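You operate a simulated robot arm through the tools that you are given. There is no shell and no other tool. Be economical: measure what you need, move in short steps, check, and stop when the job is done.

Carry out the task below with a simulated two-armed robot. There is one attempt and no reset: what you move stays moved.

## Task
Pick up the white bottle marked "clean" from the top of the long shelf with one hand, pass it to the other hand and put it in the inside of the red tray. Set down upright: white bottle.
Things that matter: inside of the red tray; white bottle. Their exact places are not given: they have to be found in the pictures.

Only the result counts: the job must be done as asked and must still hold three seconds after the hand-in. Knocking over, shifting, dropping, spilling or breaking anything else fails it.

## Robot
Two 6-joint arms with two-finger parallel grippers on one trunk, on a base that drives. Base frame: it is fixed to the floor where the robot stands at the start and does not move with it; the origin is under the middle of the robot, x ahead of it, y to its left, z up; the surface under the hand at the start is at about z = 780. Units: mm, degrees, N and s.
The left shoulder is at the start at [60, 187, 1097], the right one opposite. With the tool pointing down near the work surface each hand reaches from about 240 to 620 mm from the robot's upright axis, wherever it stands, measured 20 degrees to its own side. Places, roughly: inside of the red tray (15x13 cm) [1460, 2760, 840]. Payload 1.57 kg a hand.
The tool frame of a hand sits at the grasp point between the pads (the TCP): z along the fingers, y along the line on which they close. The tips reach 30 mm beyond it. Largest opening 110 mm; finger width 24, thickness 12; the body of the gripper, 48 by 112 mm, starts 78 mm behind the TCP.
Orientation is that of the tool frame in the base frame, as [roll, pitch, yaw] about the fixed x, y, z axes, in that order (R = Rz(yaw) Ry(pitch) Rx(roll)). With the fingers straight down and closing along the base's y, the tool's x points along the base's -x, its y along +y and its z along -z.

## Interface
- The arms move only by the tool apply_moves. It takes "left_moves", "right_moves" or both (then of equal length, played together; a hand with none holds still); each is text: rows parted by semicolons, each of 7 numbers parted by spaces: the shift along the tool's x, y, z in units of 50 mm (1.0 is 50 mm), then the turn, a rotation vector about the tool's x, y, z in units of 4 degrees (1.0 is 4 degrees), then the finger opening in mm, from 0 to 110. In form: tx ty tz rx ry rz claw; .... A call has 1 to 20 rows; each row shifts and turns the commanded pose from where the row before left it, along the tool's axes as they then stand. A call with a number of a shift or a turn outside -1 to 1 is refused whole. Rows are played at 5 a second. More than 50 mm and 8.6 degrees between two rows, or a gripper value outside its range, and nothing of the call is played. A pose out of reach is approached as far as the arm can. The call stops where the force on the tool passes 40 N (or 10 N more than at its start, if that is more) or the arm is blocked; 0.2 s more then pass. Each finger travels about 153 mm/s and halts on what it meets, pressing with about 37 N; the grip force reading is that of the motor and also rises with nothing between the fingers. The clock runs only during rows and for 0.2 s after the last one: add rows that do not move to give the fingers time. It gives the time, the measured TCP pose, the force on the tool (base axes), the opening and the grip force at its end, in the units of the frame above (readings bear some noise), with the torque about the TCP (base axes, N m) and any sound that the robot's microphone picked up.
- Cameras (640 x 400 px; columns grow to the right, rows downward): "scene" is now at [8.9, 5.3, 1629.9]; the picture's right is [0.09, -1.00, 0.00], its down [-0.83, -0.08, -0.55] and it looks along [0.55, 0.05, -0.84] (base axes); focal length 289 px, centre (320, 200). "left" rides on the left gripper at [70, -16, -141] in its tool frame; the picture's right is [0.23, 0.97, 0.00], its down [-0.86, 0.20, -0.48] and it looks along [-0.47, 0.11, 0.88] (tool axes); focal length 222 px, centre (320, 200). "right" rides on the right gripper at [70, 16, -141] in its tool frame; the picture's right is [-0.23, 0.97, 0.00], its down [-0.86, -0.20, -0.48] and it looks along [-0.47, -0.11, 0.88] (tool axes); focal length 222 px, centre (320, 200).
- snapshot(camera): a new picture of that camera. The clock stands still meanwhile.
- lift_body(by): slides the trunk up (or, below 0, down) by that many mm; the arms and the scene camera ride with it, the base frame stays. It gives what a move gives, with no picture.
- drive_base(legs): drives the robot by 1 to 6 legs, each [ahead, left, turn to the left] in mm, mm and degrees, along the robot's own axes; the way and the turn of a leg run together, so that a leg with both is an arc; at most 1500 mm and 180 degrees a leg. The arms and the cameras ride along, it lands a little off, and it stops where it bumps. It gives what a move gives.
- head_to(pan, tilt): turns the head with the scene camera to pan (to the left, within 86 degrees either way) and tilt (down, from -29 to 69), counted from straight ahead of the robot. It gives what a move gives.
- measure_at(camera, pixels): for up to 12 pixels [column, row] of the newest picture of that camera ("zoom" is the newest enlarged one), the place [x, y, z] in the base frame of the surface seen there, good to about 2 mm. The clock stands still meanwhile.
- inspect(camera, box): a new picture of the part [left, top, right, bottom] of that camera's present view, enlarged. The clock stands still meanwhile.
- sign_off(): hands the job in; it is judged then, once.

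Go step by step. Measure first, check grasps and placings, and put right what went wrong. The budget is 80 turns and 62 pictures, counting those below and the enlarged ones. Unless the task says otherwise, let go and move clear before handing in, and close with one line.

The tools are called as name(argument=value, ...) on one line, values as JSON. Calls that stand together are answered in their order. apply_moves: Moves the arms, as the interface text tells. Its arguments: {"type":"object","properties":{"left_moves":{"type":"string"},"right_moves":{"type":"string"}},"required":[]} The other tools are called the same way: lift_body (by) slides the trunk up or down; drive_base (legs) drives the base; head_to (pan, tilt) turns the head that bears the scene camera; snapshot (camera) takes a picture; measure_at (camera, pixels) gives the place of the surface under pixels of a picture; inspect (camera, box) takes an enlarged picture of a part of a camera's view; sign_off () hands the job in.

At the start:

```text
clock: 0.0
left_ee_pos: [469.9, 250.1, 1058.8]
left_ee_rot: [-179.9, 0.1, -180.0]
left_force: [-0.1, -0.4, -0.2]
left_moment: [0.01, 0.01, -0.01]
left_opening: 109.9
left_grip_force: 0.1
right_ee_pos: [423.6, -201.2, 1084.6]
right_ee_rot: [179.9, 0.0, 180.0]
right_force: [0.0, 0.1, -0.2]
right_moment: [0.03, -0.03, 0.0]
right_opening: 109.8
right_grip_force: 0.1
trunk travel left (down, up): [-725.0, 265.0]
robot x, y, heading: [2.4, -0.8, 0.0]
head pan, tilt: [5.4, 56.8]
```

scene: 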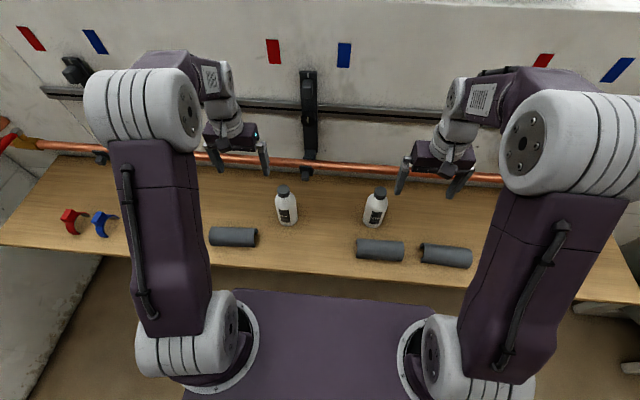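
right: 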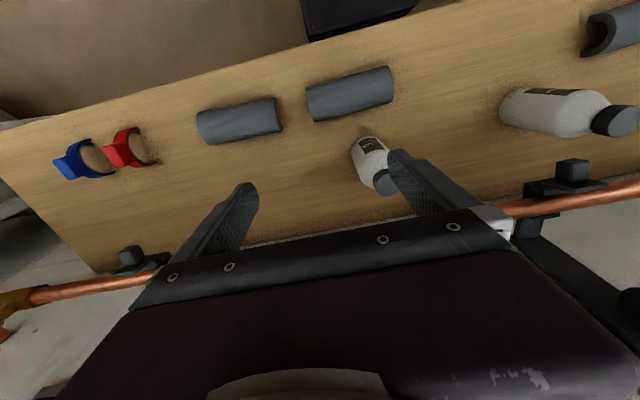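
left: 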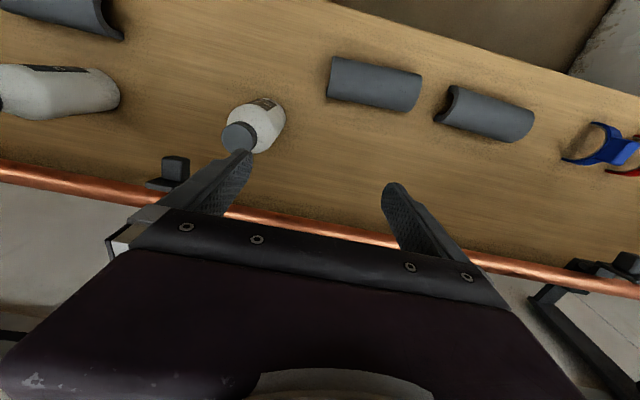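

Two white bottles stand on the shelf at about (286,205) and (375,207); I need to read their labels, so I enlarge both.

inspect(camera="scene", box=[260, 170, 410, 264])

measure_at(camera="scene", pixels=[[282, 189], [287, 208], [289, 228], [380, 190], [375, 210], [371, 229], [330, 220], [233, 230], [380, 245], [100, 225], [330, 165], [330, 270]])

```text
4.26 times, centred on (335, 217) of scene
```

zoom: 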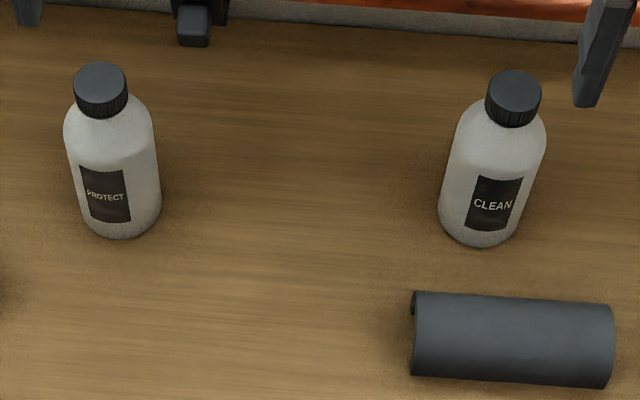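

```text
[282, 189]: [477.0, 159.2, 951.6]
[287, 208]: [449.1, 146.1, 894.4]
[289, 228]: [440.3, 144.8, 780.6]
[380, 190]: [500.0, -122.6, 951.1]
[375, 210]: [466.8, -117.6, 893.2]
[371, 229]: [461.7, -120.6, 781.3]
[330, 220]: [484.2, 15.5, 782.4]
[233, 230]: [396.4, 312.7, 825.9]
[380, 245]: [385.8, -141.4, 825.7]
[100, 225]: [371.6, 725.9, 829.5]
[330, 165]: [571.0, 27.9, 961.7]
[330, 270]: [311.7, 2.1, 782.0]
```

The right-hand bottle reads CLEAN, standing at about (498,-122), from 781 to 951 in height. Before grasping I look toward the tray so I can plan the route and the handover.

head_to(pan=62, tilt=15)

snapshot(camera="scene")

```text
clock: 1.3
left_ee_pos: [469.8, 249.7, 1058.4]
left_ee_rot: [-180.0, 0.0, 180.0]
left_force: [-0.1, 0.3, -0.1]
left_moment: [-0.02, 0.02, 0.02]
left_opening: 110.0
left_grip_force: 0.0
right_ee_pos: [423.3, -200.9, 1084.3]
right_ee_rot: [179.9, 0.0, 180.0]
right_force: [-0.6, 0.3, -0.9]
right_moment: [-0.01, -0.01, 0.03]
right_opening: 110.0
right_grip_force: 0.0
trunk travel left (down, up): [-725.0, 265.0]
robot x, y, heading: [-0.2, -1.0, 0.0]
head pan, tilt: [62.0, 15.0]
```

```text
57 pictures are left
```

scene: 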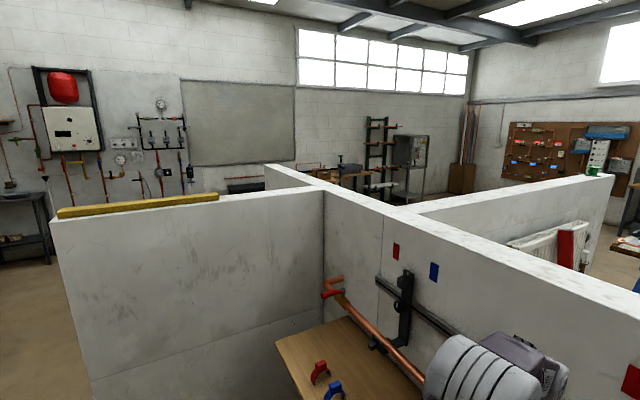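

The booth has walls ahead and to the left, and the tray lies beyond them. I measure the wall corners and ends.

measure_at(camera="scene", pixels=[[60, 218], [322, 192], [75, 300], [105, 395], [268, 168], [400, 212], [245, 185], [350, 168], [608, 180], [20, 380], [530, 235], [340, 165]])

head_to(pan=82, tilt=25)

snapshot(camera="scene")

```text
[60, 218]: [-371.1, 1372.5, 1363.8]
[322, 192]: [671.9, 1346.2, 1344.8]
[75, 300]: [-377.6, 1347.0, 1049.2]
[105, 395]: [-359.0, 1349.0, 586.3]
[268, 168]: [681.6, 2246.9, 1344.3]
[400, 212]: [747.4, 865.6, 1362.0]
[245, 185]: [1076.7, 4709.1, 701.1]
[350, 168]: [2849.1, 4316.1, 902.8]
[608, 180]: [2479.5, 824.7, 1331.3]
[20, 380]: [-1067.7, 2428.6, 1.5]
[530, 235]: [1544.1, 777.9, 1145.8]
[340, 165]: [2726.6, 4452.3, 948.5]
```

```text
clock: 2.1
left_ee_pos: [469.4, 250.4, 1058.4]
left_ee_rot: [-179.9, 0.0, -180.0]
left_force: [-0.4, 0.8, 0.9]
left_moment: [-0.03, -0.01, 0.0]
left_opening: 110.1
left_grip_force: 0.0
right_ee_pos: [423.2, -200.0, 1084.2]
right_ee_rot: [-179.9, -0.1, 180.0]
right_force: [-0.1, 0.9, 0.2]
right_moment: [0.0, 0.02, -0.02]
right_opening: 110.1
right_grip_force: 0.0
trunk travel left (down, up): [-725.0, 265.0]
robot x, y, heading: [2.7, -0.1, 0.2]
head pan, tilt: [82.0, 25.0]
```

```text
56 pictures are left
```

scene: 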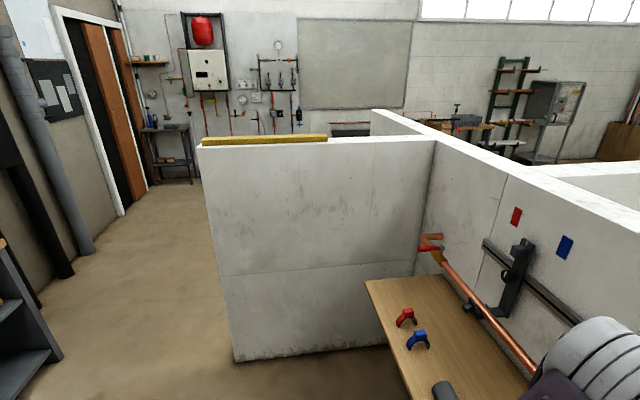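

The route is now clear: back out past x = -400, go left beyond the side wall, then ahead to the tray. First I bring the right hand over the bottle at (500,-123), staying above it, and check.

apply_moves(right_moves="-0.77 0.77 0 0 0 0 110; -0.77 0.77 0 0 0 0 110; 0 0 0.8 0 0 0 110; 0 0 0 0 0 0 110")

head_to(pan=0, tilt=50)

snapshot(camera="right")

snapshot(camera="scene")

```text
refused: row 1 steps farther than a row can; nothing moved
```

```text
clock: 3.6
left_ee_pos: [469.0, 251.4, 1059.6]
left_ee_rot: [180.0, 0.0, 180.0]
left_force: [0.3, 0.3, -0.4]
left_moment: [-0.03, 0.0, -0.03]
left_opening: 110.0
left_grip_force: 0.0
right_ee_pos: [422.6, -200.4, 1083.8]
right_ee_rot: [-180.0, 0.0, 180.0]
right_force: [0.2, 0.3, 0.7]
right_moment: [0.01, 0.01, 0.0]
right_opening: 110.2
right_grip_force: 0.1
trunk travel left (down, up): [-725.0, 265.0]
robot x, y, heading: [-0.7, 1.1, -0.0]
head pan, tilt: [0.0, 50.0]
```

```text
55 pictures are left
```

right: 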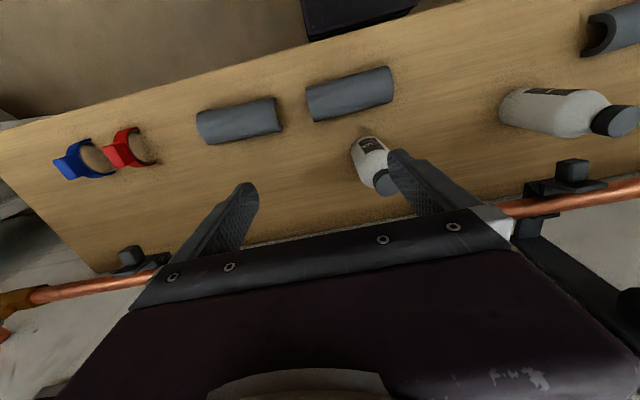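

```text
54 pictures are left
```

scene: 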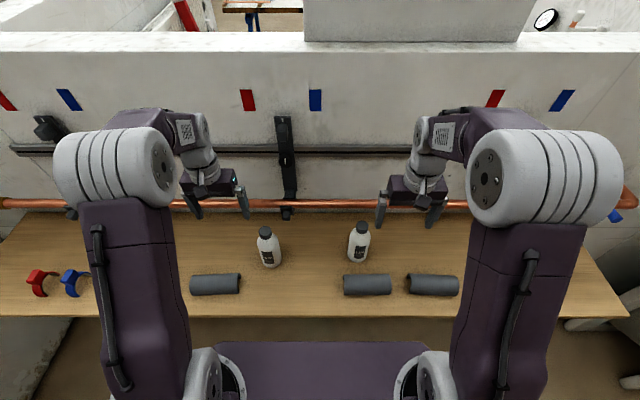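

The steps must stay under 50 mm combined, so I split the same move into smaller rows; I also recheck the cap and body of the CLEAN bottle in the newest scene picture.

measure_at(camera="scene", pixels=[[361, 225], [362, 227], [354, 240], [361, 250], [359, 243], [368, 243], [350, 243], [357, 262]])

apply_moves(right_moves="-0.52 0.52 0 0 0 0 110; -0.52 0.52 0 0 0 0 110; -0.5 0.5 0 0 0 0 110; 0 0 0.8 0 0 0 110; 0 0 0 0 0 0 110")

snapshot(camera="right")

```text
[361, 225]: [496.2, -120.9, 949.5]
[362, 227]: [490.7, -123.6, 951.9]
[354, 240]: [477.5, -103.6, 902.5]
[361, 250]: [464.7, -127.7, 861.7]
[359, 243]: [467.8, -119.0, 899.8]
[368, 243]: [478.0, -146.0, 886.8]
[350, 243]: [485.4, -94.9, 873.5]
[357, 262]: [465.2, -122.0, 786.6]
```

```text
clock: 4.8
left_ee_pos: [468.9, 249.2, 1059.1]
left_ee_rot: [180.0, 0.0, -179.9]
left_force: [-0.4, 0.0, -0.3]
left_moment: [-0.02, -0.07, -0.01]
left_opening: 109.8
left_grip_force: 0.1
right_ee_pos: [501.2, -123.9, 1040.8]
right_ee_rot: [179.9, -0.1, 179.9]
right_force: [0.0, 0.3, -0.8]
right_moment: [0.01, -0.01, 0.03]
right_opening: 110.1
right_grip_force: 0.1
trunk travel left (down, up): [-725.0, 265.0]
robot x, y, heading: [0.0, 2.5, 0.3]
head pan, tilt: [0.0, 50.0]
```

```text
53 pictures are left
```

right: 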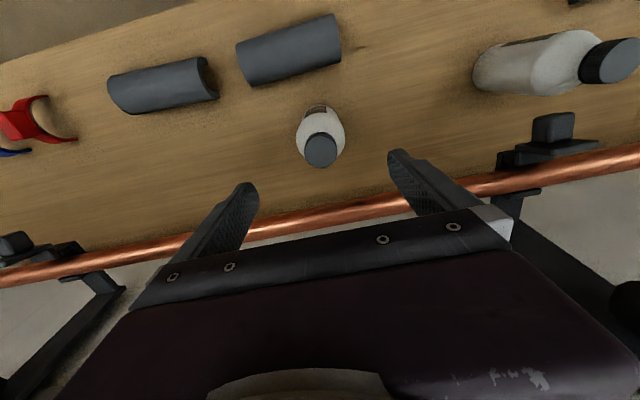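

The bottle centre works out to about (494,-121) with a radius near 29 mm. I correct by 6 mm, descend to about z = 893 and close.

apply_moves(right_moves="0.13 0.05 0.7 0 0 0 110; 0 0 0.75 0 0 0 110; 0 0 0.75 0 0 0 110; 0 0 0.76 0 0 0 110; 0 0 0 0 0 0 110")

snapshot(camera="right")

```text
clock: 6.0
left_ee_pos: [468.4, 250.0, 1058.2]
left_ee_rot: [-180.0, 0.0, 180.0]
left_force: [0.1, -0.6, -0.1]
left_moment: [0.02, -0.02, -0.02]
left_opening: 109.9
left_grip_force: 0.1
right_ee_pos: [495.0, -120.5, 895.8]
right_ee_rot: [179.9, 0.0, -179.9]
right_force: [0.2, 0.7, 0.5]
right_moment: [-0.02, 0.01, 0.0]
right_opening: 110.1
right_grip_force: 0.2
trunk travel left (down, up): [-725.0, 265.0]
robot x, y, heading: [2.0, 1.2, -0.1]
head pan, tilt: [0.0, 50.0]
```

```text
52 pictures are left
```

right: 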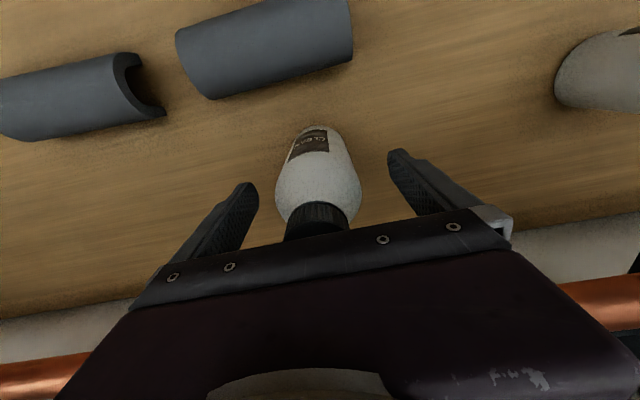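

The fingers straddle the CLEAN bottle evenly. I close, wait, then lift 30 mm to test the grip.

apply_moves(right_moves="0 0 0 0 0 0 70; 0 0 0 0 0 0 30; 0 0 0 0 0 0 30; 0 0 0 0 0 0 30; 0 0 -0.6 0 0 0 30; 0 0 0 0 0 0 30")

snapshot(camera="right")

```text
clock: 7.4
left_ee_pos: [469.3, 250.9, 1058.8]
left_ee_rot: [-179.9, 0.0, -180.0]
left_force: [-0.3, -0.7, 0.4]
left_moment: [-0.02, 0.02, 0.0]
left_opening: 109.9
left_grip_force: 0.1
right_ee_pos: [494.1, -122.1, 926.0]
right_ee_rot: [-180.0, -0.2, -180.0]
right_force: [0.0, -0.1, -4.8]
right_moment: [-0.01, 0.01, -0.01]
right_opening: 62.6
right_grip_force: 37.2
trunk travel left (down, up): [-725.0, 265.0]
robot x, y, heading: [1.3, -0.2, 0.2]
head pan, tilt: [0.0, 50.0]
```

```text
51 pictures are left
```

right: 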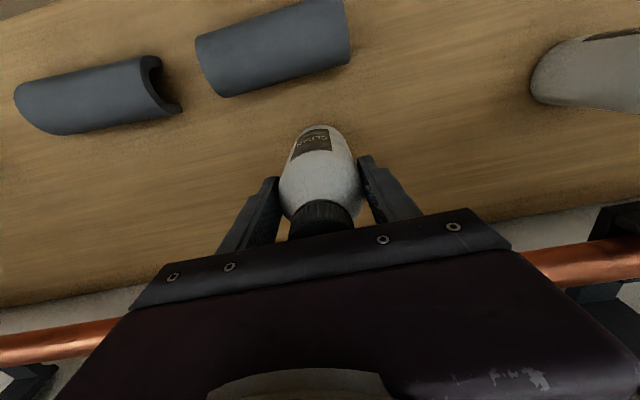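

The bottle is held (opening 62.6, weight 4.8 N). I lift it well clear, then back the base 350 mm away from the shelf to do the handover in free space.

apply_moves(right_moves="0 0 -0.8 0 0 0 30; 0 0 -0.8 0 0 0 30; 0 0 -0.8 0 0 0 30; 0 0 -0.8 0 0 0 30; 0.5 0 -0.5 0 0 0 30; 0.5 0 0 0 0 0 30; 0 0 0 0 0 0 30")

drive_base(legs=[[-350, 0, 0]])

snapshot(camera="scene")

```text
clock: 9.0
left_ee_pos: [470.4, 250.2, 1057.9]
left_ee_rot: [-180.0, -0.1, -180.0]
left_force: [0.1, -0.6, 0.1]
left_moment: [0.05, 0.03, -0.01]
left_opening: 110.1
left_grip_force: 0.1
right_ee_pos: [443.0, -120.0, 1111.2]
right_ee_rot: [-180.0, -0.1, 179.9]
right_force: [0.3, 0.1, -5.1]
right_moment: [0.01, 0.02, 0.01]
right_opening: 62.3
right_grip_force: 37.3
trunk travel left (down, up): [-725.0, 265.0]
robot x, y, heading: [2.0, 3.6, -0.1]
head pan, tilt: [0.0, 50.0]
```

```text
clock: 11.3
left_ee_pos: [114.4, 249.7, 1056.4]
left_ee_rot: [-180.0, -0.2, 180.0]
left_force: [0.4, -0.8, 0.5]
left_moment: [0.02, -0.03, 0.03]
left_opening: 110.3
left_grip_force: 0.0
right_ee_pos: [86.8, -120.6, 1111.8]
right_ee_rot: [180.0, -0.1, -179.9]
right_force: [0.5, -0.4, -5.0]
right_moment: [-0.01, 0.01, 0.01]
right_opening: 62.4
right_grip_force: 36.9
trunk travel left (down, up): [-725.0, 265.0]
robot x, y, heading: [-359.1, 0.1, -0.2]
head pan, tilt: [0.0, 50.0]
```

```text
50 pictures are left
```

scene: 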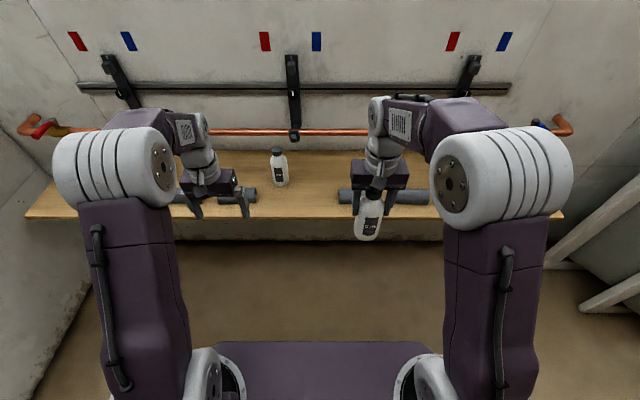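

The bottle hangs upright in the right hand (367,215), and there is free space around it. I turn the left hand to point right and 30° down with its fingers closing along x, while the right hand shifts 60 mm toward the middle.

apply_moves(left_moves="0 0 0 0.556 -0.556 0.964 110; 0 0 0 0.556 -0.556 0.964 110; 0 0 0 0.556 -0.556 0.964 110; 0 0 0 0.556 -0.556 0.964 110; 0 0 0 0.556 -0.556 0.964 110; 0 0 0 0.556 -0.556 0.964 110; 0 0 0 0.556 -0.556 0.964 110; 0 0 0 0.556 -0.556 0.964 110; 0 0 0 0.556 -0.556 0.964 110; 0 0 0 0.556 -0.556 0.964 110; 0 0 0 0.556 -0.556 0.964 110; 0 0 0 0.556 -0.556 0.964 110; 0 0 0 0.556 -0.556 0.964 110; 0 0 0 0.556 -0.556 0.964 110; 0 0 0 0.556 -0.556 0.964 110; 0 0 0 0.556 -0.556 0.964 110; 0 0 0 0.556 -0.556 0.964 110; 0 0 0 0.556 -0.556 0.964 110; 0 0 0 0.556 -0.556 0.964 110; 0 0 0 0.556 -0.556 0.964 110")

apply_moves(left_moves="0 0 0 0.556 -0.556 0.964 110; 0 0 0 0 0 0 110; 0 0 0 0 0 0 110; 0 0 0 0 0 0 110", right_moves="0 0.4 0 0 0 0 30; 0 0.4 0 0 0 0 30; 0 0.4 0 0 0 0 30; 0 0 0 0 0 0 30")

snapshot(camera="scene")

```text
clock: 15.5
left_ee_pos: [114.5, 251.7, 1057.9]
left_ee_rot: [-176.1, 57.5, 97.1]
left_force: [-0.4, -0.1, 0.0]
left_moment: [-0.01, 0.02, -0.01]
left_opening: 110.1
left_grip_force: 0.1
right_ee_pos: [86.5, -121.1, 1110.8]
right_ee_rot: [179.9, -0.1, 180.0]
right_force: [-0.9, 0.3, -5.3]
right_moment: [0.03, -0.01, 0.0]
right_opening: 61.8
right_grip_force: 36.6
trunk travel left (down, up): [-725.0, 265.0]
robot x, y, heading: [-354.1, -1.7, -0.1]
head pan, tilt: [0.0, 50.0]
```

```text
clock: 16.5
left_ee_pos: [113.0, 251.3, 1057.8]
left_ee_rot: [180.0, 60.0, 89.9]
left_force: [0.6, 0.5, -0.3]
left_moment: [0.0, 0.03, 0.02]
left_opening: 109.7
left_grip_force: 0.0
right_ee_pos: [85.1, -60.1, 1109.8]
right_ee_rot: [-180.0, -0.1, 180.0]
right_force: [-0.5, -0.4, -5.0]
right_moment: [-0.02, -0.01, -0.01]
right_opening: 62.6
right_grip_force: 37.0
trunk travel left (down, up): [-725.0, 265.0]
robot x, y, heading: [-359.9, -0.9, -0.0]
head pan, tilt: [0.0, 50.0]
```

```text
49 pictures are left
```

scene: 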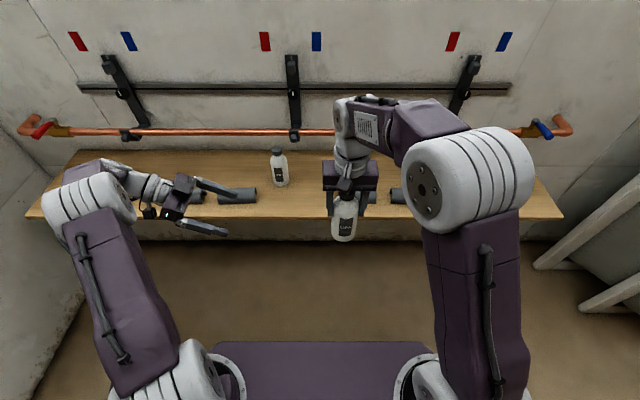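

Both hands are as intended: the left points right and 30° down, the right holds the bottle at (85,-60). I move the left hand to a pre-grasp point 100 mm short of the bottle and check.

apply_moves(left_moves="-0.57 -0.112 0.668 0 0 0 110; -0.57 -0.112 0.668 0 0 0 110; -0.57 -0.112 0.668 0 0 0 110; -0.57 -0.112 0.668 0 0 0 110; -0.57 -0.112 0.668 0 0 0 110; 0 0 0 0 0 0 110")

snapshot(camera="scene")

snapshot(camera="left")

```text
clock: 17.9
left_ee_pos: [83.2, 34.9, 1098.4]
left_ee_rot: [179.9, 59.9, 90.0]
left_force: [-0.4, -0.8, 0.1]
left_moment: [-0.04, -0.01, 0.01]
left_opening: 110.2
left_grip_force: 0.0
right_ee_pos: [85.7, -60.3, 1109.4]
right_ee_rot: [179.9, 0.0, -179.8]
right_force: [0.1, 0.3, -4.7]
right_moment: [0.0, 0.06, 0.0]
right_opening: 62.4
right_grip_force: 37.4
trunk travel left (down, up): [-725.0, 265.0]
robot x, y, heading: [-356.0, 3.0, 0.0]
head pan, tilt: [0.0, 50.0]
```

```text
48 pictures are left
```

scene: 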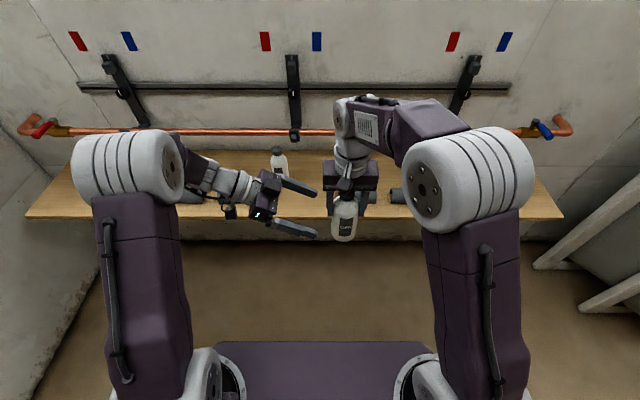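

```text
47 pictures are left
```

left: 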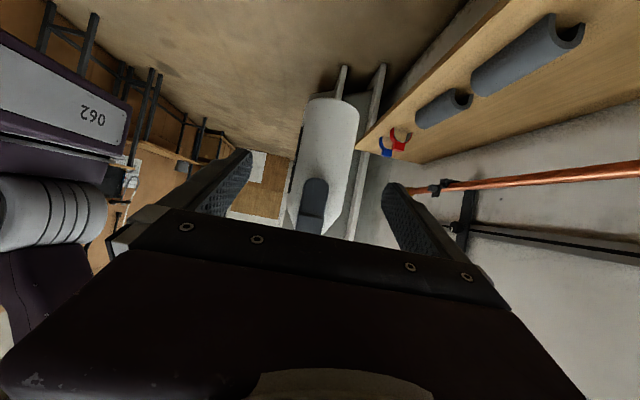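

The left camera shows the bottle (330,150) centred between the left fingers. I advance 95 mm along the approach and look before closing.

apply_moves(left_moves="0 0.02 0.6 0 0 0 110; 0 0.02 0.6 0 0 0 110; 0 0 0.4 0 0 0 110; 0 0 0.35 0 0 0 110; 0 0 0 0 0 0 110")

inspect(camera="scene", box=[240, 150, 420, 262])

snapshot(camera="left")

```text
clock: 19.1
left_ee_pos: [87.6, -48.7, 1046.8]
left_ee_rot: [179.9, 59.9, 90.0]
left_force: [0.2, 0.4, 0.1]
left_moment: [-0.02, 0.04, -0.02]
left_opening: 109.8
left_grip_force: 0.0
right_ee_pos: [84.3, -60.8, 1108.7]
right_ee_rot: [180.0, -0.1, -179.8]
right_force: [-0.3, -0.5, -5.4]
right_moment: [0.01, 0.0, -0.01]
right_opening: 62.5
right_grip_force: 36.7
trunk travel left (down, up): [-725.0, 265.0]
robot x, y, heading: [-358.4, -1.0, -0.2]
head pan, tilt: [0.0, 50.0]
```

```text
3.56 times, centred on (330, 206) of scene
```

zoom: 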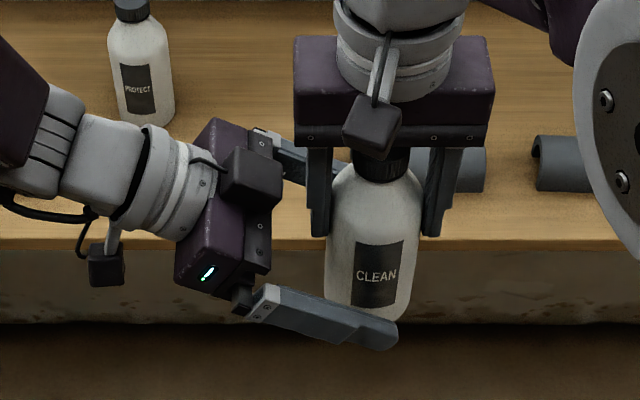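

```text
45 pictures are left
```

left: 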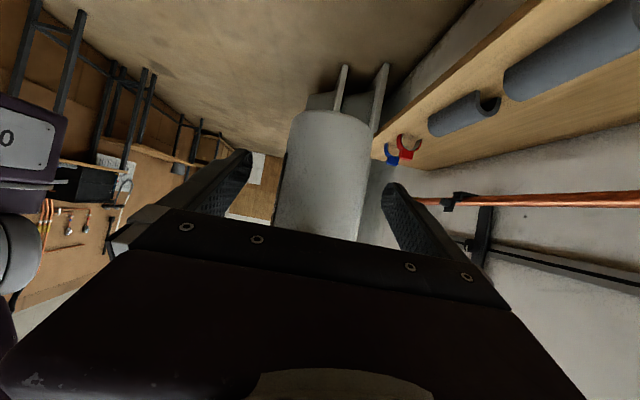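

The left fingers straddle the lower body, clear of the right fingers. I close the left hand.

apply_moves(left_moves="0 0 0 0 0 0 80; 0 0 0 0 0 0 60; 0 0 0 0 0 0 30; 0 0 0 0 0 0 30; 0 0 0 0 0 0 30")

inspect(camera="scene", box=[240, 150, 420, 262])

```text
clock: 20.3
left_ee_pos: [88.4, -48.1, 1047.6]
left_ee_rot: [179.8, 59.8, 90.0]
left_force: [12.0, -3.8, -1.7]
left_moment: [0.09, 0.12, 0.13]
left_opening: 62.8
left_grip_force: 37.3
right_ee_pos: [84.6, -59.6, 1111.8]
right_ee_rot: [-180.0, -0.2, -179.9]
right_force: [-11.2, 2.7, 1.2]
right_moment: [0.21, 0.58, 0.02]
right_opening: 62.4
right_grip_force: 37.4
trunk travel left (down, up): [-725.0, 265.0]
robot x, y, heading: [-356.9, 1.8, 0.0]
head pan, tilt: [0.0, 50.0]
```

```text
3.56 times, centred on (330, 206) of scene
```

zoom: 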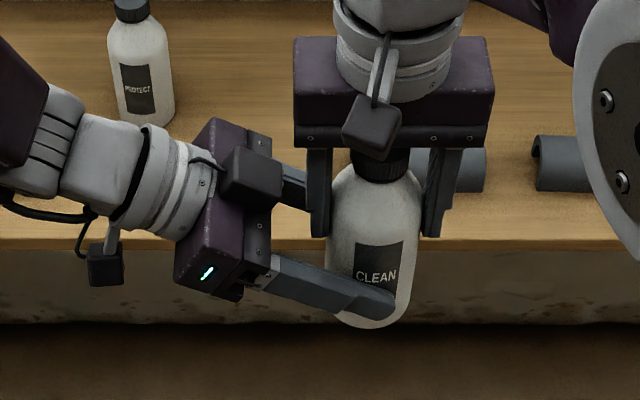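

The left grip is firm (62.8 mm) with a 12 N sideways strain. I relieve it by 2 mm toward +x, then open the right hand only to 74 mm so that it clears the left gripper's body.

apply_moves(left_moves="0 0.04 0 0 0 0 30; 0 0 0 0 0 0 30; 0 0 0 0 0 0 30; 0 0 0 0 0 0 30; 0 0 0 0 0 0 30", right_moves="0 0 0 0 0 0 30; 0 0 0 0 0 0 30; 0 0 0 0 0 0 66; 0 0 0 0 0 0 74; 0 0 0 0 0 0 74")

inspect(camera="scene", box=[240, 150, 420, 262])

```text
clock: 21.5
left_ee_pos: [88.8, -48.5, 1048.0]
left_ee_rot: [-180.0, 59.8, 90.0]
left_force: [0.0, -0.9, 0.1]
left_moment: [0.09, 0.02, 0.02]
left_opening: 62.5
left_grip_force: 36.9
right_ee_pos: [85.8, -61.1, 1109.9]
right_ee_rot: [180.0, 0.0, -179.9]
right_force: [-0.2, -0.2, 0.1]
right_moment: [-0.01, -0.01, 0.01]
right_opening: 74.0
right_grip_force: 0.1
trunk travel left (down, up): [-725.0, 265.0]
robot x, y, heading: [-354.9, 2.4, -0.4]
head pan, tilt: [0.0, 50.0]
```

```text
3.56 times, centred on (330, 206) of scene
```

zoom: 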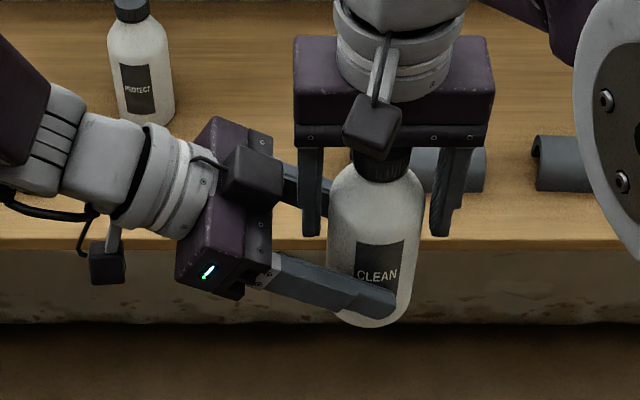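

The right fingers are clear and the bottle stays put in the left hand. I raise the right hand slowly 60 mm, keeping the left still.

apply_moves(right_moves="0 0 -0.3 0 0 0 74; 0 0 -0.4 0 0 0 74; 0 0 -0.5 0 0 0 74; 0 0 0 0 0 0 74")

inspect(camera="scene", box=[240, 120, 420, 262])

```text
clock: 22.5
left_ee_pos: [90.2, -49.0, 1048.0]
left_ee_rot: [-180.0, 59.9, 90.1]
left_force: [0.0, 0.3, 0.2]
left_moment: [0.08, 0.03, 0.02]
left_opening: 62.8
left_grip_force: 36.8
right_ee_pos: [87.7, -60.8, 1170.4]
right_ee_rot: [-180.0, -0.2, -179.9]
right_force: [0.0, 0.0, 0.4]
right_moment: [0.01, 0.0, -0.01]
right_opening: 74.0
right_grip_force: 0.2
trunk travel left (down, up): [-725.0, 265.0]
robot x, y, heading: [-354.2, -2.9, -0.0]
head pan, tilt: [0.0, 50.0]
```

```text
2.82 times, centred on (330, 191) of scene
```

zoom: 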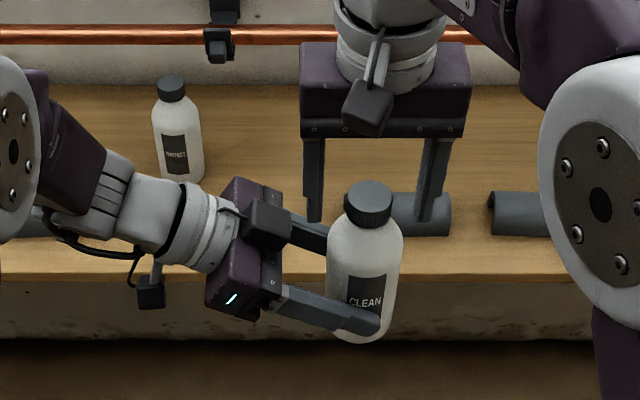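

The left hand alone holds the bottle upright. I take the right hand up and out of the way, and look left to check the drive route.

apply_moves(right_moves="0 0 -0.8 0 0 0 74; 0 0 -0.8 0 0 0 74; 0 -0.8 0 0 0 0 74; 0 -0.8 0 0 0 0 74; 0 -0.8 0 0 0 0 74; 0 0 0 0 0 0 74")

head_to(pan=86, tilt=25)

snapshot(camera="scene")

```text
clock: 23.9
left_ee_pos: [89.3, -48.9, 1047.5]
left_ee_rot: [180.0, 59.9, 90.0]
left_force: [0.1, -0.4, -0.2]
left_moment: [0.03, 0.01, 0.0]
left_opening: 62.8
left_grip_force: 36.6
right_ee_pos: [87.5, -180.1, 1249.9]
right_ee_rot: [180.0, 0.1, -179.9]
right_force: [0.0, 0.4, 1.5]
right_moment: [0.04, 0.0, 0.07]
right_opening: 73.9
right_grip_force: 0.0
trunk travel left (down, up): [-725.0, 265.0]
robot x, y, heading: [-355.5, -3.7, -0.0]
head pan, tilt: [0.0, 50.0]
```

```text
clock: 25.5
left_ee_pos: [89.1, -48.4, 1047.0]
left_ee_rot: [-180.0, 59.7, 90.1]
left_force: [-0.1, -0.3, 0.0]
left_moment: [0.06, 0.0, 0.01]
left_opening: 63.0
left_grip_force: 37.8
right_ee_pos: [87.3, -181.0, 1249.6]
right_ee_rot: [-179.9, 0.0, -180.0]
right_force: [0.4, 0.8, 0.3]
right_moment: [-0.02, 0.03, -0.01]
right_opening: 73.7
right_grip_force: 0.1
trunk travel left (down, up): [-725.0, 265.0]
robot x, y, heading: [-354.9, 1.4, -0.1]
head pan, tilt: [85.9, 25.0]
```

```text
41 pictures are left
```

scene: 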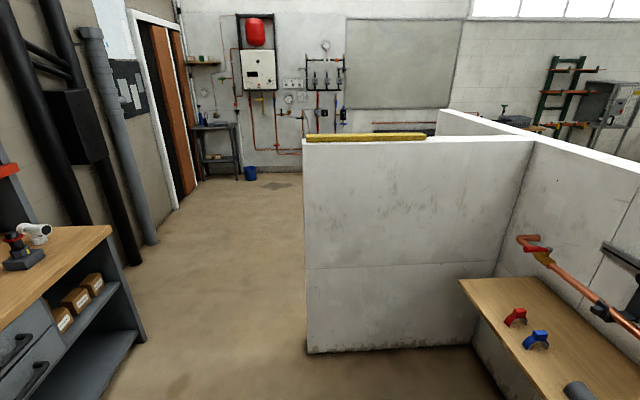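

measure_at(camera="scene", pixels=[[145, 340], [112, 230], [20, 260], [308, 355], [310, 142], [140, 265], [440, 112], [245, 178], [95, 380], [200, 395]])

head_to(pan=-86, tilt=30)

snapshot(camera="scene")

```text
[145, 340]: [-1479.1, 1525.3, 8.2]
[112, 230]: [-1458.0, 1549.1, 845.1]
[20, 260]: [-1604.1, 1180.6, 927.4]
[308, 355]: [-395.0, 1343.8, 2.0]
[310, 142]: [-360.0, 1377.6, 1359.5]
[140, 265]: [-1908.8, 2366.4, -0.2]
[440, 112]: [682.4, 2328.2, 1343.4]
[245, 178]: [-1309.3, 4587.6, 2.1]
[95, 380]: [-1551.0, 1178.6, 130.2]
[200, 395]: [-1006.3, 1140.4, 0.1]
```

```text
clock: 28.1
left_ee_pos: [89.9, -49.3, 1047.9]
left_ee_rot: [180.0, 59.7, 90.0]
left_force: [-0.1, -0.9, 0.7]
left_moment: [0.07, -0.06, 0.01]
left_opening: 62.6
left_grip_force: 37.2
right_ee_pos: [86.9, -180.7, 1250.1]
right_ee_rot: [180.0, 0.0, -179.9]
right_force: [0.9, 0.2, -0.2]
right_moment: [0.02, -0.01, -0.03]
right_opening: 74.1
right_grip_force: 0.0
trunk travel left (down, up): [-725.0, 265.0]
robot x, y, heading: [-355.4, 0.4, -0.1]
head pan, tilt: [-85.9, 30.0]
```

```text
40 pictures are left
```

scene: 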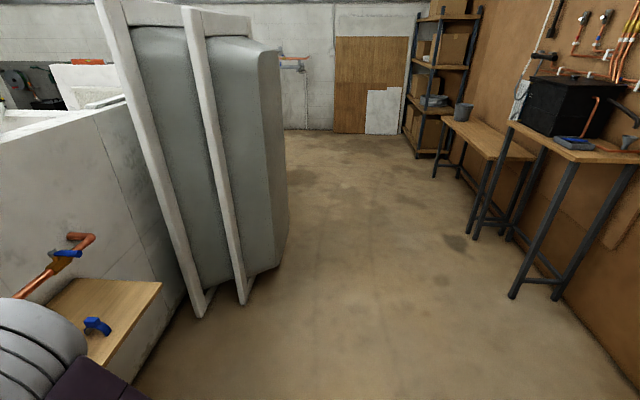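

Wall end is at x ≈ -380 (y ≈ 1350) and the bench front is at x ≈ -1460, so a lane at x ≈ -910 works. I back up, turn left so that the arms point along the lane, and drive on.

drive_base(legs=[[-555, 0, 0], [0, 0, 90], [1300, 0, 0]])

head_to(pan=-35, tilt=20)

snapshot(camera="scene")

```text
clock: 41.1
left_ee_pos: [-879.9, 1731.6, 1046.9]
left_ee_rot: [-179.9, 59.8, -178.4]
left_force: [0.2, -0.6, 0.9]
left_moment: [0.03, 0.09, 0.01]
left_opening: 62.6
left_grip_force: 36.5
right_ee_pos: [-747.2, 1732.8, 1250.1]
right_ee_rot: [179.9, 0.0, -88.2]
right_force: [0.3, 0.7, -0.1]
right_moment: [-0.03, -0.01, 0.05]
right_opening: 74.0
right_grip_force: 0.0
trunk travel left (down, up): [-725.0, 265.0]
robot x, y, heading: [-915.5, 1285.3, 91.3]
head pan, tilt: [-85.9, 30.0]
```

```text
clock: 42.3
left_ee_pos: [-878.3, 1732.4, 1048.1]
left_ee_rot: [-180.0, 59.8, -178.3]
left_force: [-0.1, 0.2, -0.2]
left_moment: [-0.01, 0.06, 0.01]
left_opening: 62.4
left_grip_force: 37.2
right_ee_pos: [-747.0, 1732.8, 1249.1]
right_ee_rot: [-179.9, 0.0, -88.2]
right_force: [-0.3, 0.1, -0.3]
right_moment: [-0.02, 0.0, 0.0]
right_opening: 74.0
right_grip_force: 0.0
trunk travel left (down, up): [-725.0, 265.0]
robot x, y, heading: [-910.4, 1283.9, 91.8]
head pan, tilt: [-35.0, 20.0]
```

```text
39 pictures are left
```

scene: 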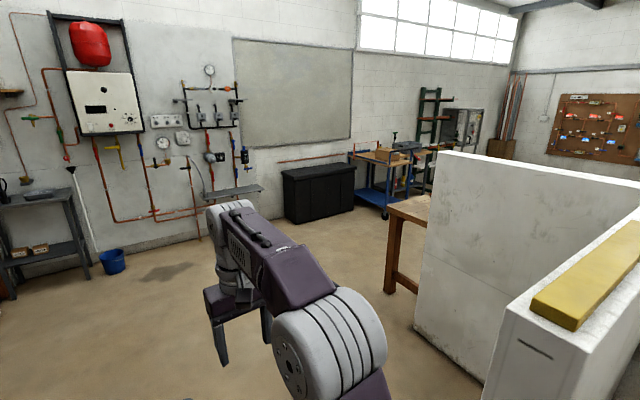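

Open floor lies ahead, and a wooden table shows beyond the wall at (410,215). I measure it, then continue up the lane and turn to face it.

measure_at(camera="scene", pixels=[[392, 208], [388, 292], [415, 200], [420, 330], [300, 190], [440, 160], [355, 172]])

drive_base(legs=[[1400, 0, 0], [0, 0, -91]])

head_to(pan=0, tilt=25)

snapshot(camera="scene")

```text
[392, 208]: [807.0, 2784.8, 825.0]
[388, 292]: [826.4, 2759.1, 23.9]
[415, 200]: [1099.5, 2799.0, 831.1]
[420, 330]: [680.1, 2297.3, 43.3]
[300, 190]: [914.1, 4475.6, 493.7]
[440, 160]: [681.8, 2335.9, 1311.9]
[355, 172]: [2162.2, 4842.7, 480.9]
```

```text
clock: 53.1
left_ee_pos: [-489.7, 2607.3, 1047.0]
left_ee_rot: [-180.0, 59.8, 88.1]
left_force: [0.3, 0.5, 0.1]
left_moment: [0.07, -0.02, -0.02]
left_opening: 62.9
left_grip_force: 37.3
right_ee_pos: [-496.9, 2476.0, 1249.3]
right_ee_rot: [-179.9, 0.1, 178.2]
right_force: [-0.4, 0.2, 0.1]
right_moment: [-0.02, 0.0, 0.01]
right_opening: 74.0
right_grip_force: 0.0
trunk travel left (down, up): [-725.0, 265.0]
robot x, y, heading: [-935.3, 2673.3, -2.0]
head pan, tilt: [-35.0, 20.0]
```

```text
clock: 54.1
left_ee_pos: [-488.4, 2607.6, 1047.2]
left_ee_rot: [180.0, 59.8, 88.2]
left_force: [0.5, 0.3, -0.6]
left_moment: [0.09, 0.02, 0.02]
left_opening: 62.8
left_grip_force: 37.4
right_ee_pos: [-496.3, 2476.0, 1248.5]
right_ee_rot: [-180.0, 0.1, 178.2]
right_force: [0.2, -0.3, -0.2]
right_moment: [-0.02, -0.04, 0.03]
right_opening: 73.9
right_grip_force: 0.0
trunk travel left (down, up): [-725.0, 265.0]
robot x, y, heading: [-933.5, 2669.7, -1.9]
head pan, tilt: [0.0, 25.0]
```

```text
38 pictures are left
```

scene: 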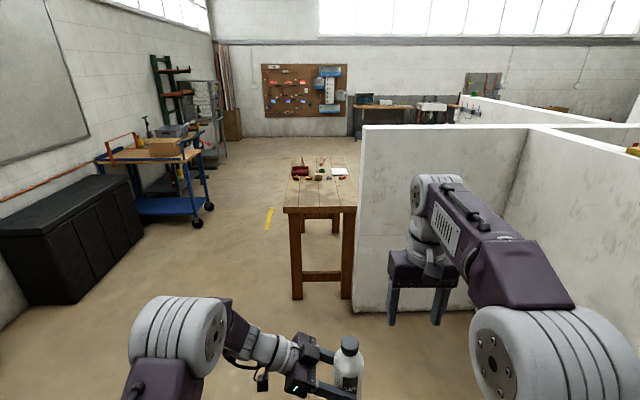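

The table is at (320,190) with a dark red tray at (302,170). I enlarge and measure it.

inspect(camera="scene", box=[270, 145, 366, 225])

measure_at(camera="zoom", pixels=[[210, 168], [150, 190], [270, 195], [100, 370], [580, 370], [120, 90], [510, 90], [450, 190], [210, 140], [340, 210], [360, 150], [590, 300]])

```text
5.00 times, centred on (318, 185) of scene
```

zoom: 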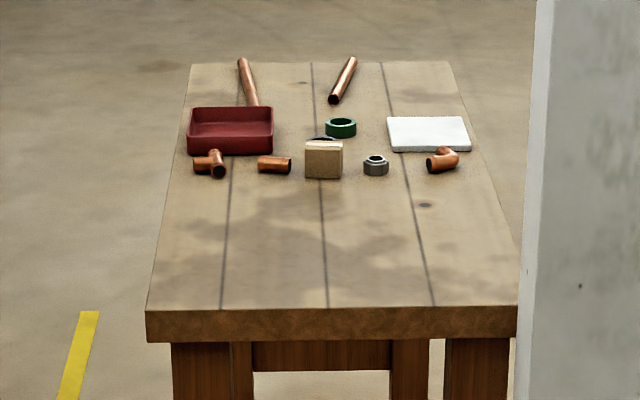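

```text
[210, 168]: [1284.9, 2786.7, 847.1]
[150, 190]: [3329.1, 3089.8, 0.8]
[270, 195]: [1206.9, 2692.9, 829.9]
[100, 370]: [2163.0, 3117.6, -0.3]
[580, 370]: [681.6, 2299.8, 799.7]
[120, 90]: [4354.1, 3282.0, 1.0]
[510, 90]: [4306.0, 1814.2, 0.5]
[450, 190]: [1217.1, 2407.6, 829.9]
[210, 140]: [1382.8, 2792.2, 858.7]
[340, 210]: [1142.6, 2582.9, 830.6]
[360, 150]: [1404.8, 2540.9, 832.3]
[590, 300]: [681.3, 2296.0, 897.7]
```

The tray sits near the table's left edge, with fittings and a block on its near side, so I will reach it from the table's left (y > 2850), facing -y. I check the clearance to the blue cart and black cabinet, and the table's left edge.

measure_at(camera="scene", pixels=[[143, 238], [75, 300], [208, 208], [196, 222], [131, 165], [205, 150], [130, 180], [286, 208], [300, 160], [297, 296]])

measure_at(camera="zoom", pixels=[[155, 300], [195, 75], [190, 150], [270, 150], [200, 118], [265, 118], [230, 132], [190, 108], [273, 108], [247, 85], [218, 172], [180, 160]])

```text
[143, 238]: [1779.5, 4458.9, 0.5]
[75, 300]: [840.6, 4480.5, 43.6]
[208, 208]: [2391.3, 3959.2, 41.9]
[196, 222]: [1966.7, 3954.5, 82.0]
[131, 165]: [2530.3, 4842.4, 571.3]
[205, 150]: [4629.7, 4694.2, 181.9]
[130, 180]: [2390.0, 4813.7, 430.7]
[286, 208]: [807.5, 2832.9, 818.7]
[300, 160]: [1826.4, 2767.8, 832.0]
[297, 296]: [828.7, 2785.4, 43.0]
```

```text
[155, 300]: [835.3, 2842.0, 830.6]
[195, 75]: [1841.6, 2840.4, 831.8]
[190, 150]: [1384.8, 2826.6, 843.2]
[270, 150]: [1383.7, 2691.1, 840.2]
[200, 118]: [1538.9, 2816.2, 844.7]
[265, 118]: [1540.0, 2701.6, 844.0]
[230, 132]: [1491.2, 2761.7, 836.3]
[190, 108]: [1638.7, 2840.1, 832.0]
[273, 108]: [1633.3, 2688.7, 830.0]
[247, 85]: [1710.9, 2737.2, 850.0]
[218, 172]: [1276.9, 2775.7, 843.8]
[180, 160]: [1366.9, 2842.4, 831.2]
```

The lane at y ≈ 3600 is clear (cart at x>1930, y>3930; cabinet at y>4450). The tray spans x 1385–1540 and y 2690–2827, with its floor at about 836. I drive round to face it.

drive_base(legs=[[0, 0, 2], [0, 930, 0], [1220, 0, 0], [1220, 0, 0], [0, 0, -90]])

head_to(pan=0, tilt=40)

snapshot(camera="scene")

```text
clock: 74.8
left_ee_pos: [1452.8, 3126.0, 1048.6]
left_ee_rot: [-180.0, 59.8, -2.1]
left_force: [-0.3, 0.3, 0.7]
left_moment: [-0.01, -0.1, -0.01]
left_opening: 62.8
left_grip_force: 36.4
right_ee_pos: [1323.0, 3132.5, 1249.5]
right_ee_rot: [-180.0, 0.0, 88.0]
right_force: [-0.9, -0.1, -0.1]
right_moment: [0.03, 0.0, 0.01]
right_opening: 74.0
right_grip_force: 0.2
trunk travel left (down, up): [-725.0, 265.0]
robot x, y, heading: [1518.7, 3570.8, -91.8]
head pan, tilt: [0.0, 25.0]
```

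```text
clock: 75.6
left_ee_pos: [1453.3, 3124.8, 1048.5]
left_ee_rot: [-180.0, 59.7, -2.1]
left_force: [0.3, 0.0, -0.4]
left_moment: [0.0, -0.07, -0.01]
left_opening: 62.9
left_grip_force: 36.5
right_ee_pos: [1321.9, 3131.3, 1249.5]
right_ee_rot: [179.9, 0.1, 88.0]
right_force: [-0.4, 0.0, 0.4]
right_moment: [0.01, -0.01, -0.01]
right_opening: 74.0
right_grip_force: 0.1
trunk travel left (down, up): [-725.0, 265.0]
robot x, y, heading: [1520.1, 3567.3, -92.3]
head pan, tilt: [0.0, 40.0]
```

```text
36 pictures are left
```

scene: 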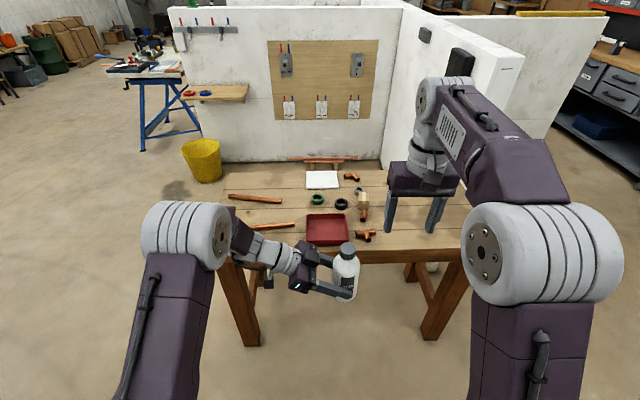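

The tray is in plain view at (327,228), with the bottle held well above table height. I drive 300 mm closer with a 30 mm shift to the left, leaving the rest to the arm.

drive_base(legs=[[300, 30, 0]])

head_to(pan=0, tilt=52)

snapshot(camera="scene")

```text
clock: 77.7
left_ee_pos: [1465.7, 2819.0, 1047.8]
left_ee_rot: [179.8, 59.9, -2.8]
left_force: [-0.5, 0.2, 0.0]
left_moment: [-0.04, -0.07, 0.02]
left_opening: 62.7
left_grip_force: 37.4
right_ee_pos: [1333.6, 2828.1, 1249.1]
right_ee_rot: [179.9, 0.0, 87.4]
right_force: [0.5, -0.1, -0.2]
right_moment: [-0.03, -0.03, 0.0]
right_opening: 73.9
right_grip_force: 0.0
trunk travel left (down, up): [-725.0, 265.0]
robot x, y, heading: [1538.5, 3261.9, -92.7]
head pan, tilt: [0.0, 40.0]
```

```text
clock: 78.4
left_ee_pos: [1465.2, 2817.2, 1046.8]
left_ee_rot: [-179.9, 59.9, -2.6]
left_force: [-0.1, -1.0, -0.3]
left_moment: [0.03, -0.04, -0.03]
left_opening: 63.0
left_grip_force: 36.9
right_ee_pos: [1333.8, 2825.3, 1248.7]
right_ee_rot: [-179.9, 0.0, 87.4]
right_force: [-0.9, -0.1, 0.0]
right_moment: [0.01, -0.02, -0.02]
right_opening: 74.3
right_grip_force: 0.1
trunk travel left (down, up): [-725.0, 265.0]
robot x, y, heading: [1536.0, 3262.3, -92.8]
head pan, tilt: [0.0, 52.0]
```

```text
35 pictures are left
```

scene: 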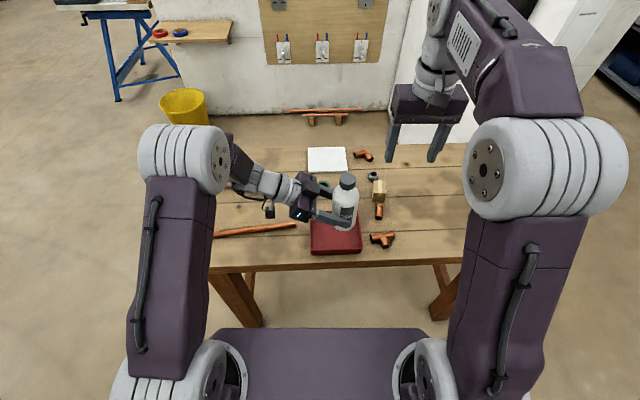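

I measure the tray's rim corners, its floor, and the bottle.

inspect(camera="scene", box=[270, 160, 420, 262])

measure_at(camera="scene", pixels=[[311, 224], [311, 254], [361, 252], [358, 222], [335, 240], [325, 232], [347, 178], [345, 198], [345, 226], [380, 240], [250, 230]])

```text
3.92 times, centred on (345, 211) of scene
```

zoom: 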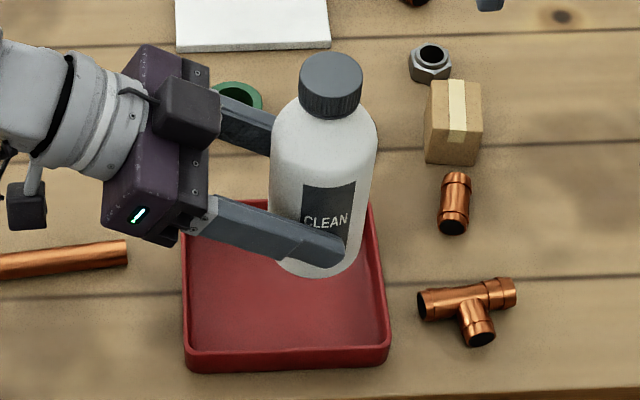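

```text
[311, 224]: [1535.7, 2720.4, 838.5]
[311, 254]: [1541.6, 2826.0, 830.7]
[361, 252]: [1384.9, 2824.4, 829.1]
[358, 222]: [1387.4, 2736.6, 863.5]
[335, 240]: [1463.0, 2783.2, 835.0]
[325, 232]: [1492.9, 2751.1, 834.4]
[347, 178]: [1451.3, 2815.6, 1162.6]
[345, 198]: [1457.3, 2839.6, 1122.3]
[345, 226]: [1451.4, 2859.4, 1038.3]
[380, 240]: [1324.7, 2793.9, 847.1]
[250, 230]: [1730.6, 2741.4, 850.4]
```

The tray centre is (1463,2758), floor 835 and rim 863; the bottle axis is at about (1453,2816) with its bottom near 992. I move it over the centre and lower it 90 mm, then check.

apply_moves(left_moves="0.058 0.575 -0.1 0 0 0 30; 0.058 0.575 -0.1 0 0 0 30; 0.52 0 0.3 0 0 0 30; 0.52 0 0.3 0 0 0 30; 0.52 0 0.3 0 0 0 30; 0 0 0 0 0 0 30; 0 0 0 0 0 0 30")

inspect(camera="scene", box=[245, 160, 395, 262])

```text
clock: 80.0
left_ee_pos: [1475.3, 2759.1, 955.7]
left_ee_rot: [179.9, 59.8, -2.7]
left_force: [-0.8, 0.0, -1.0]
left_moment: [0.0, -0.11, 0.01]
left_opening: 62.7
left_grip_force: 37.3
right_ee_pos: [1335.1, 2827.4, 1249.3]
right_ee_rot: [179.9, 0.0, 87.4]
right_force: [-0.1, -0.6, -1.0]
right_moment: [0.01, -0.05, 0.03]
right_opening: 73.8
right_grip_force: 0.1
trunk travel left (down, up): [-725.0, 265.0]
robot x, y, heading: [1532.9, 3261.7, -92.5]
head pan, tilt: [0.0, 52.0]
```

```text
3.92 times, centred on (320, 211) of scene
```

zoom: 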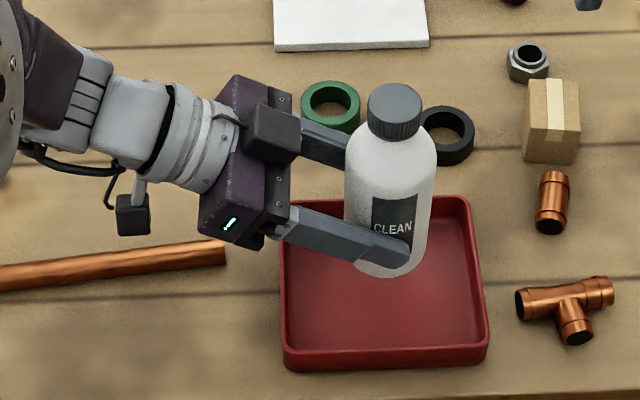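

measure_at(camera="zoom", pixels=[[133, 230], [120, 205], [148, 228], [215, 252], [125, 262], [397, 92], [400, 200], [385, 274], [240, 240], [345, 262]])

snapshot(camera="left")

```text
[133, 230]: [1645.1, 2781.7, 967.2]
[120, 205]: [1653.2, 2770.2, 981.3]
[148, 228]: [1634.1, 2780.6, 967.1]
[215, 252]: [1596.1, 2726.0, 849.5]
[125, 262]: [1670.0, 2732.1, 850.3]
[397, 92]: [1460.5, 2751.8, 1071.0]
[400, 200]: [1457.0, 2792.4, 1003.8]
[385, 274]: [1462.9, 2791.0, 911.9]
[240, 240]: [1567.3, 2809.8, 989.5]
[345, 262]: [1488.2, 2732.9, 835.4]
```

```text
32 pictures are left
```

left: 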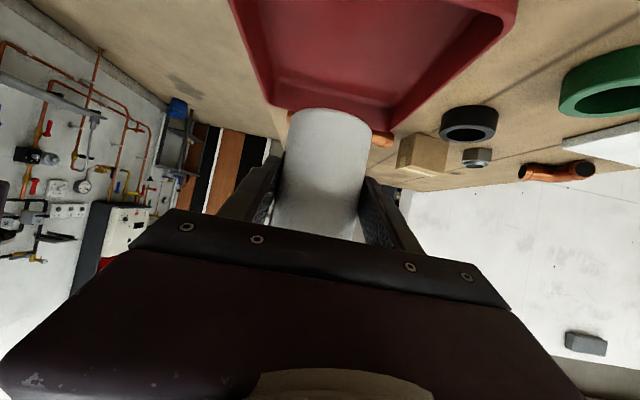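

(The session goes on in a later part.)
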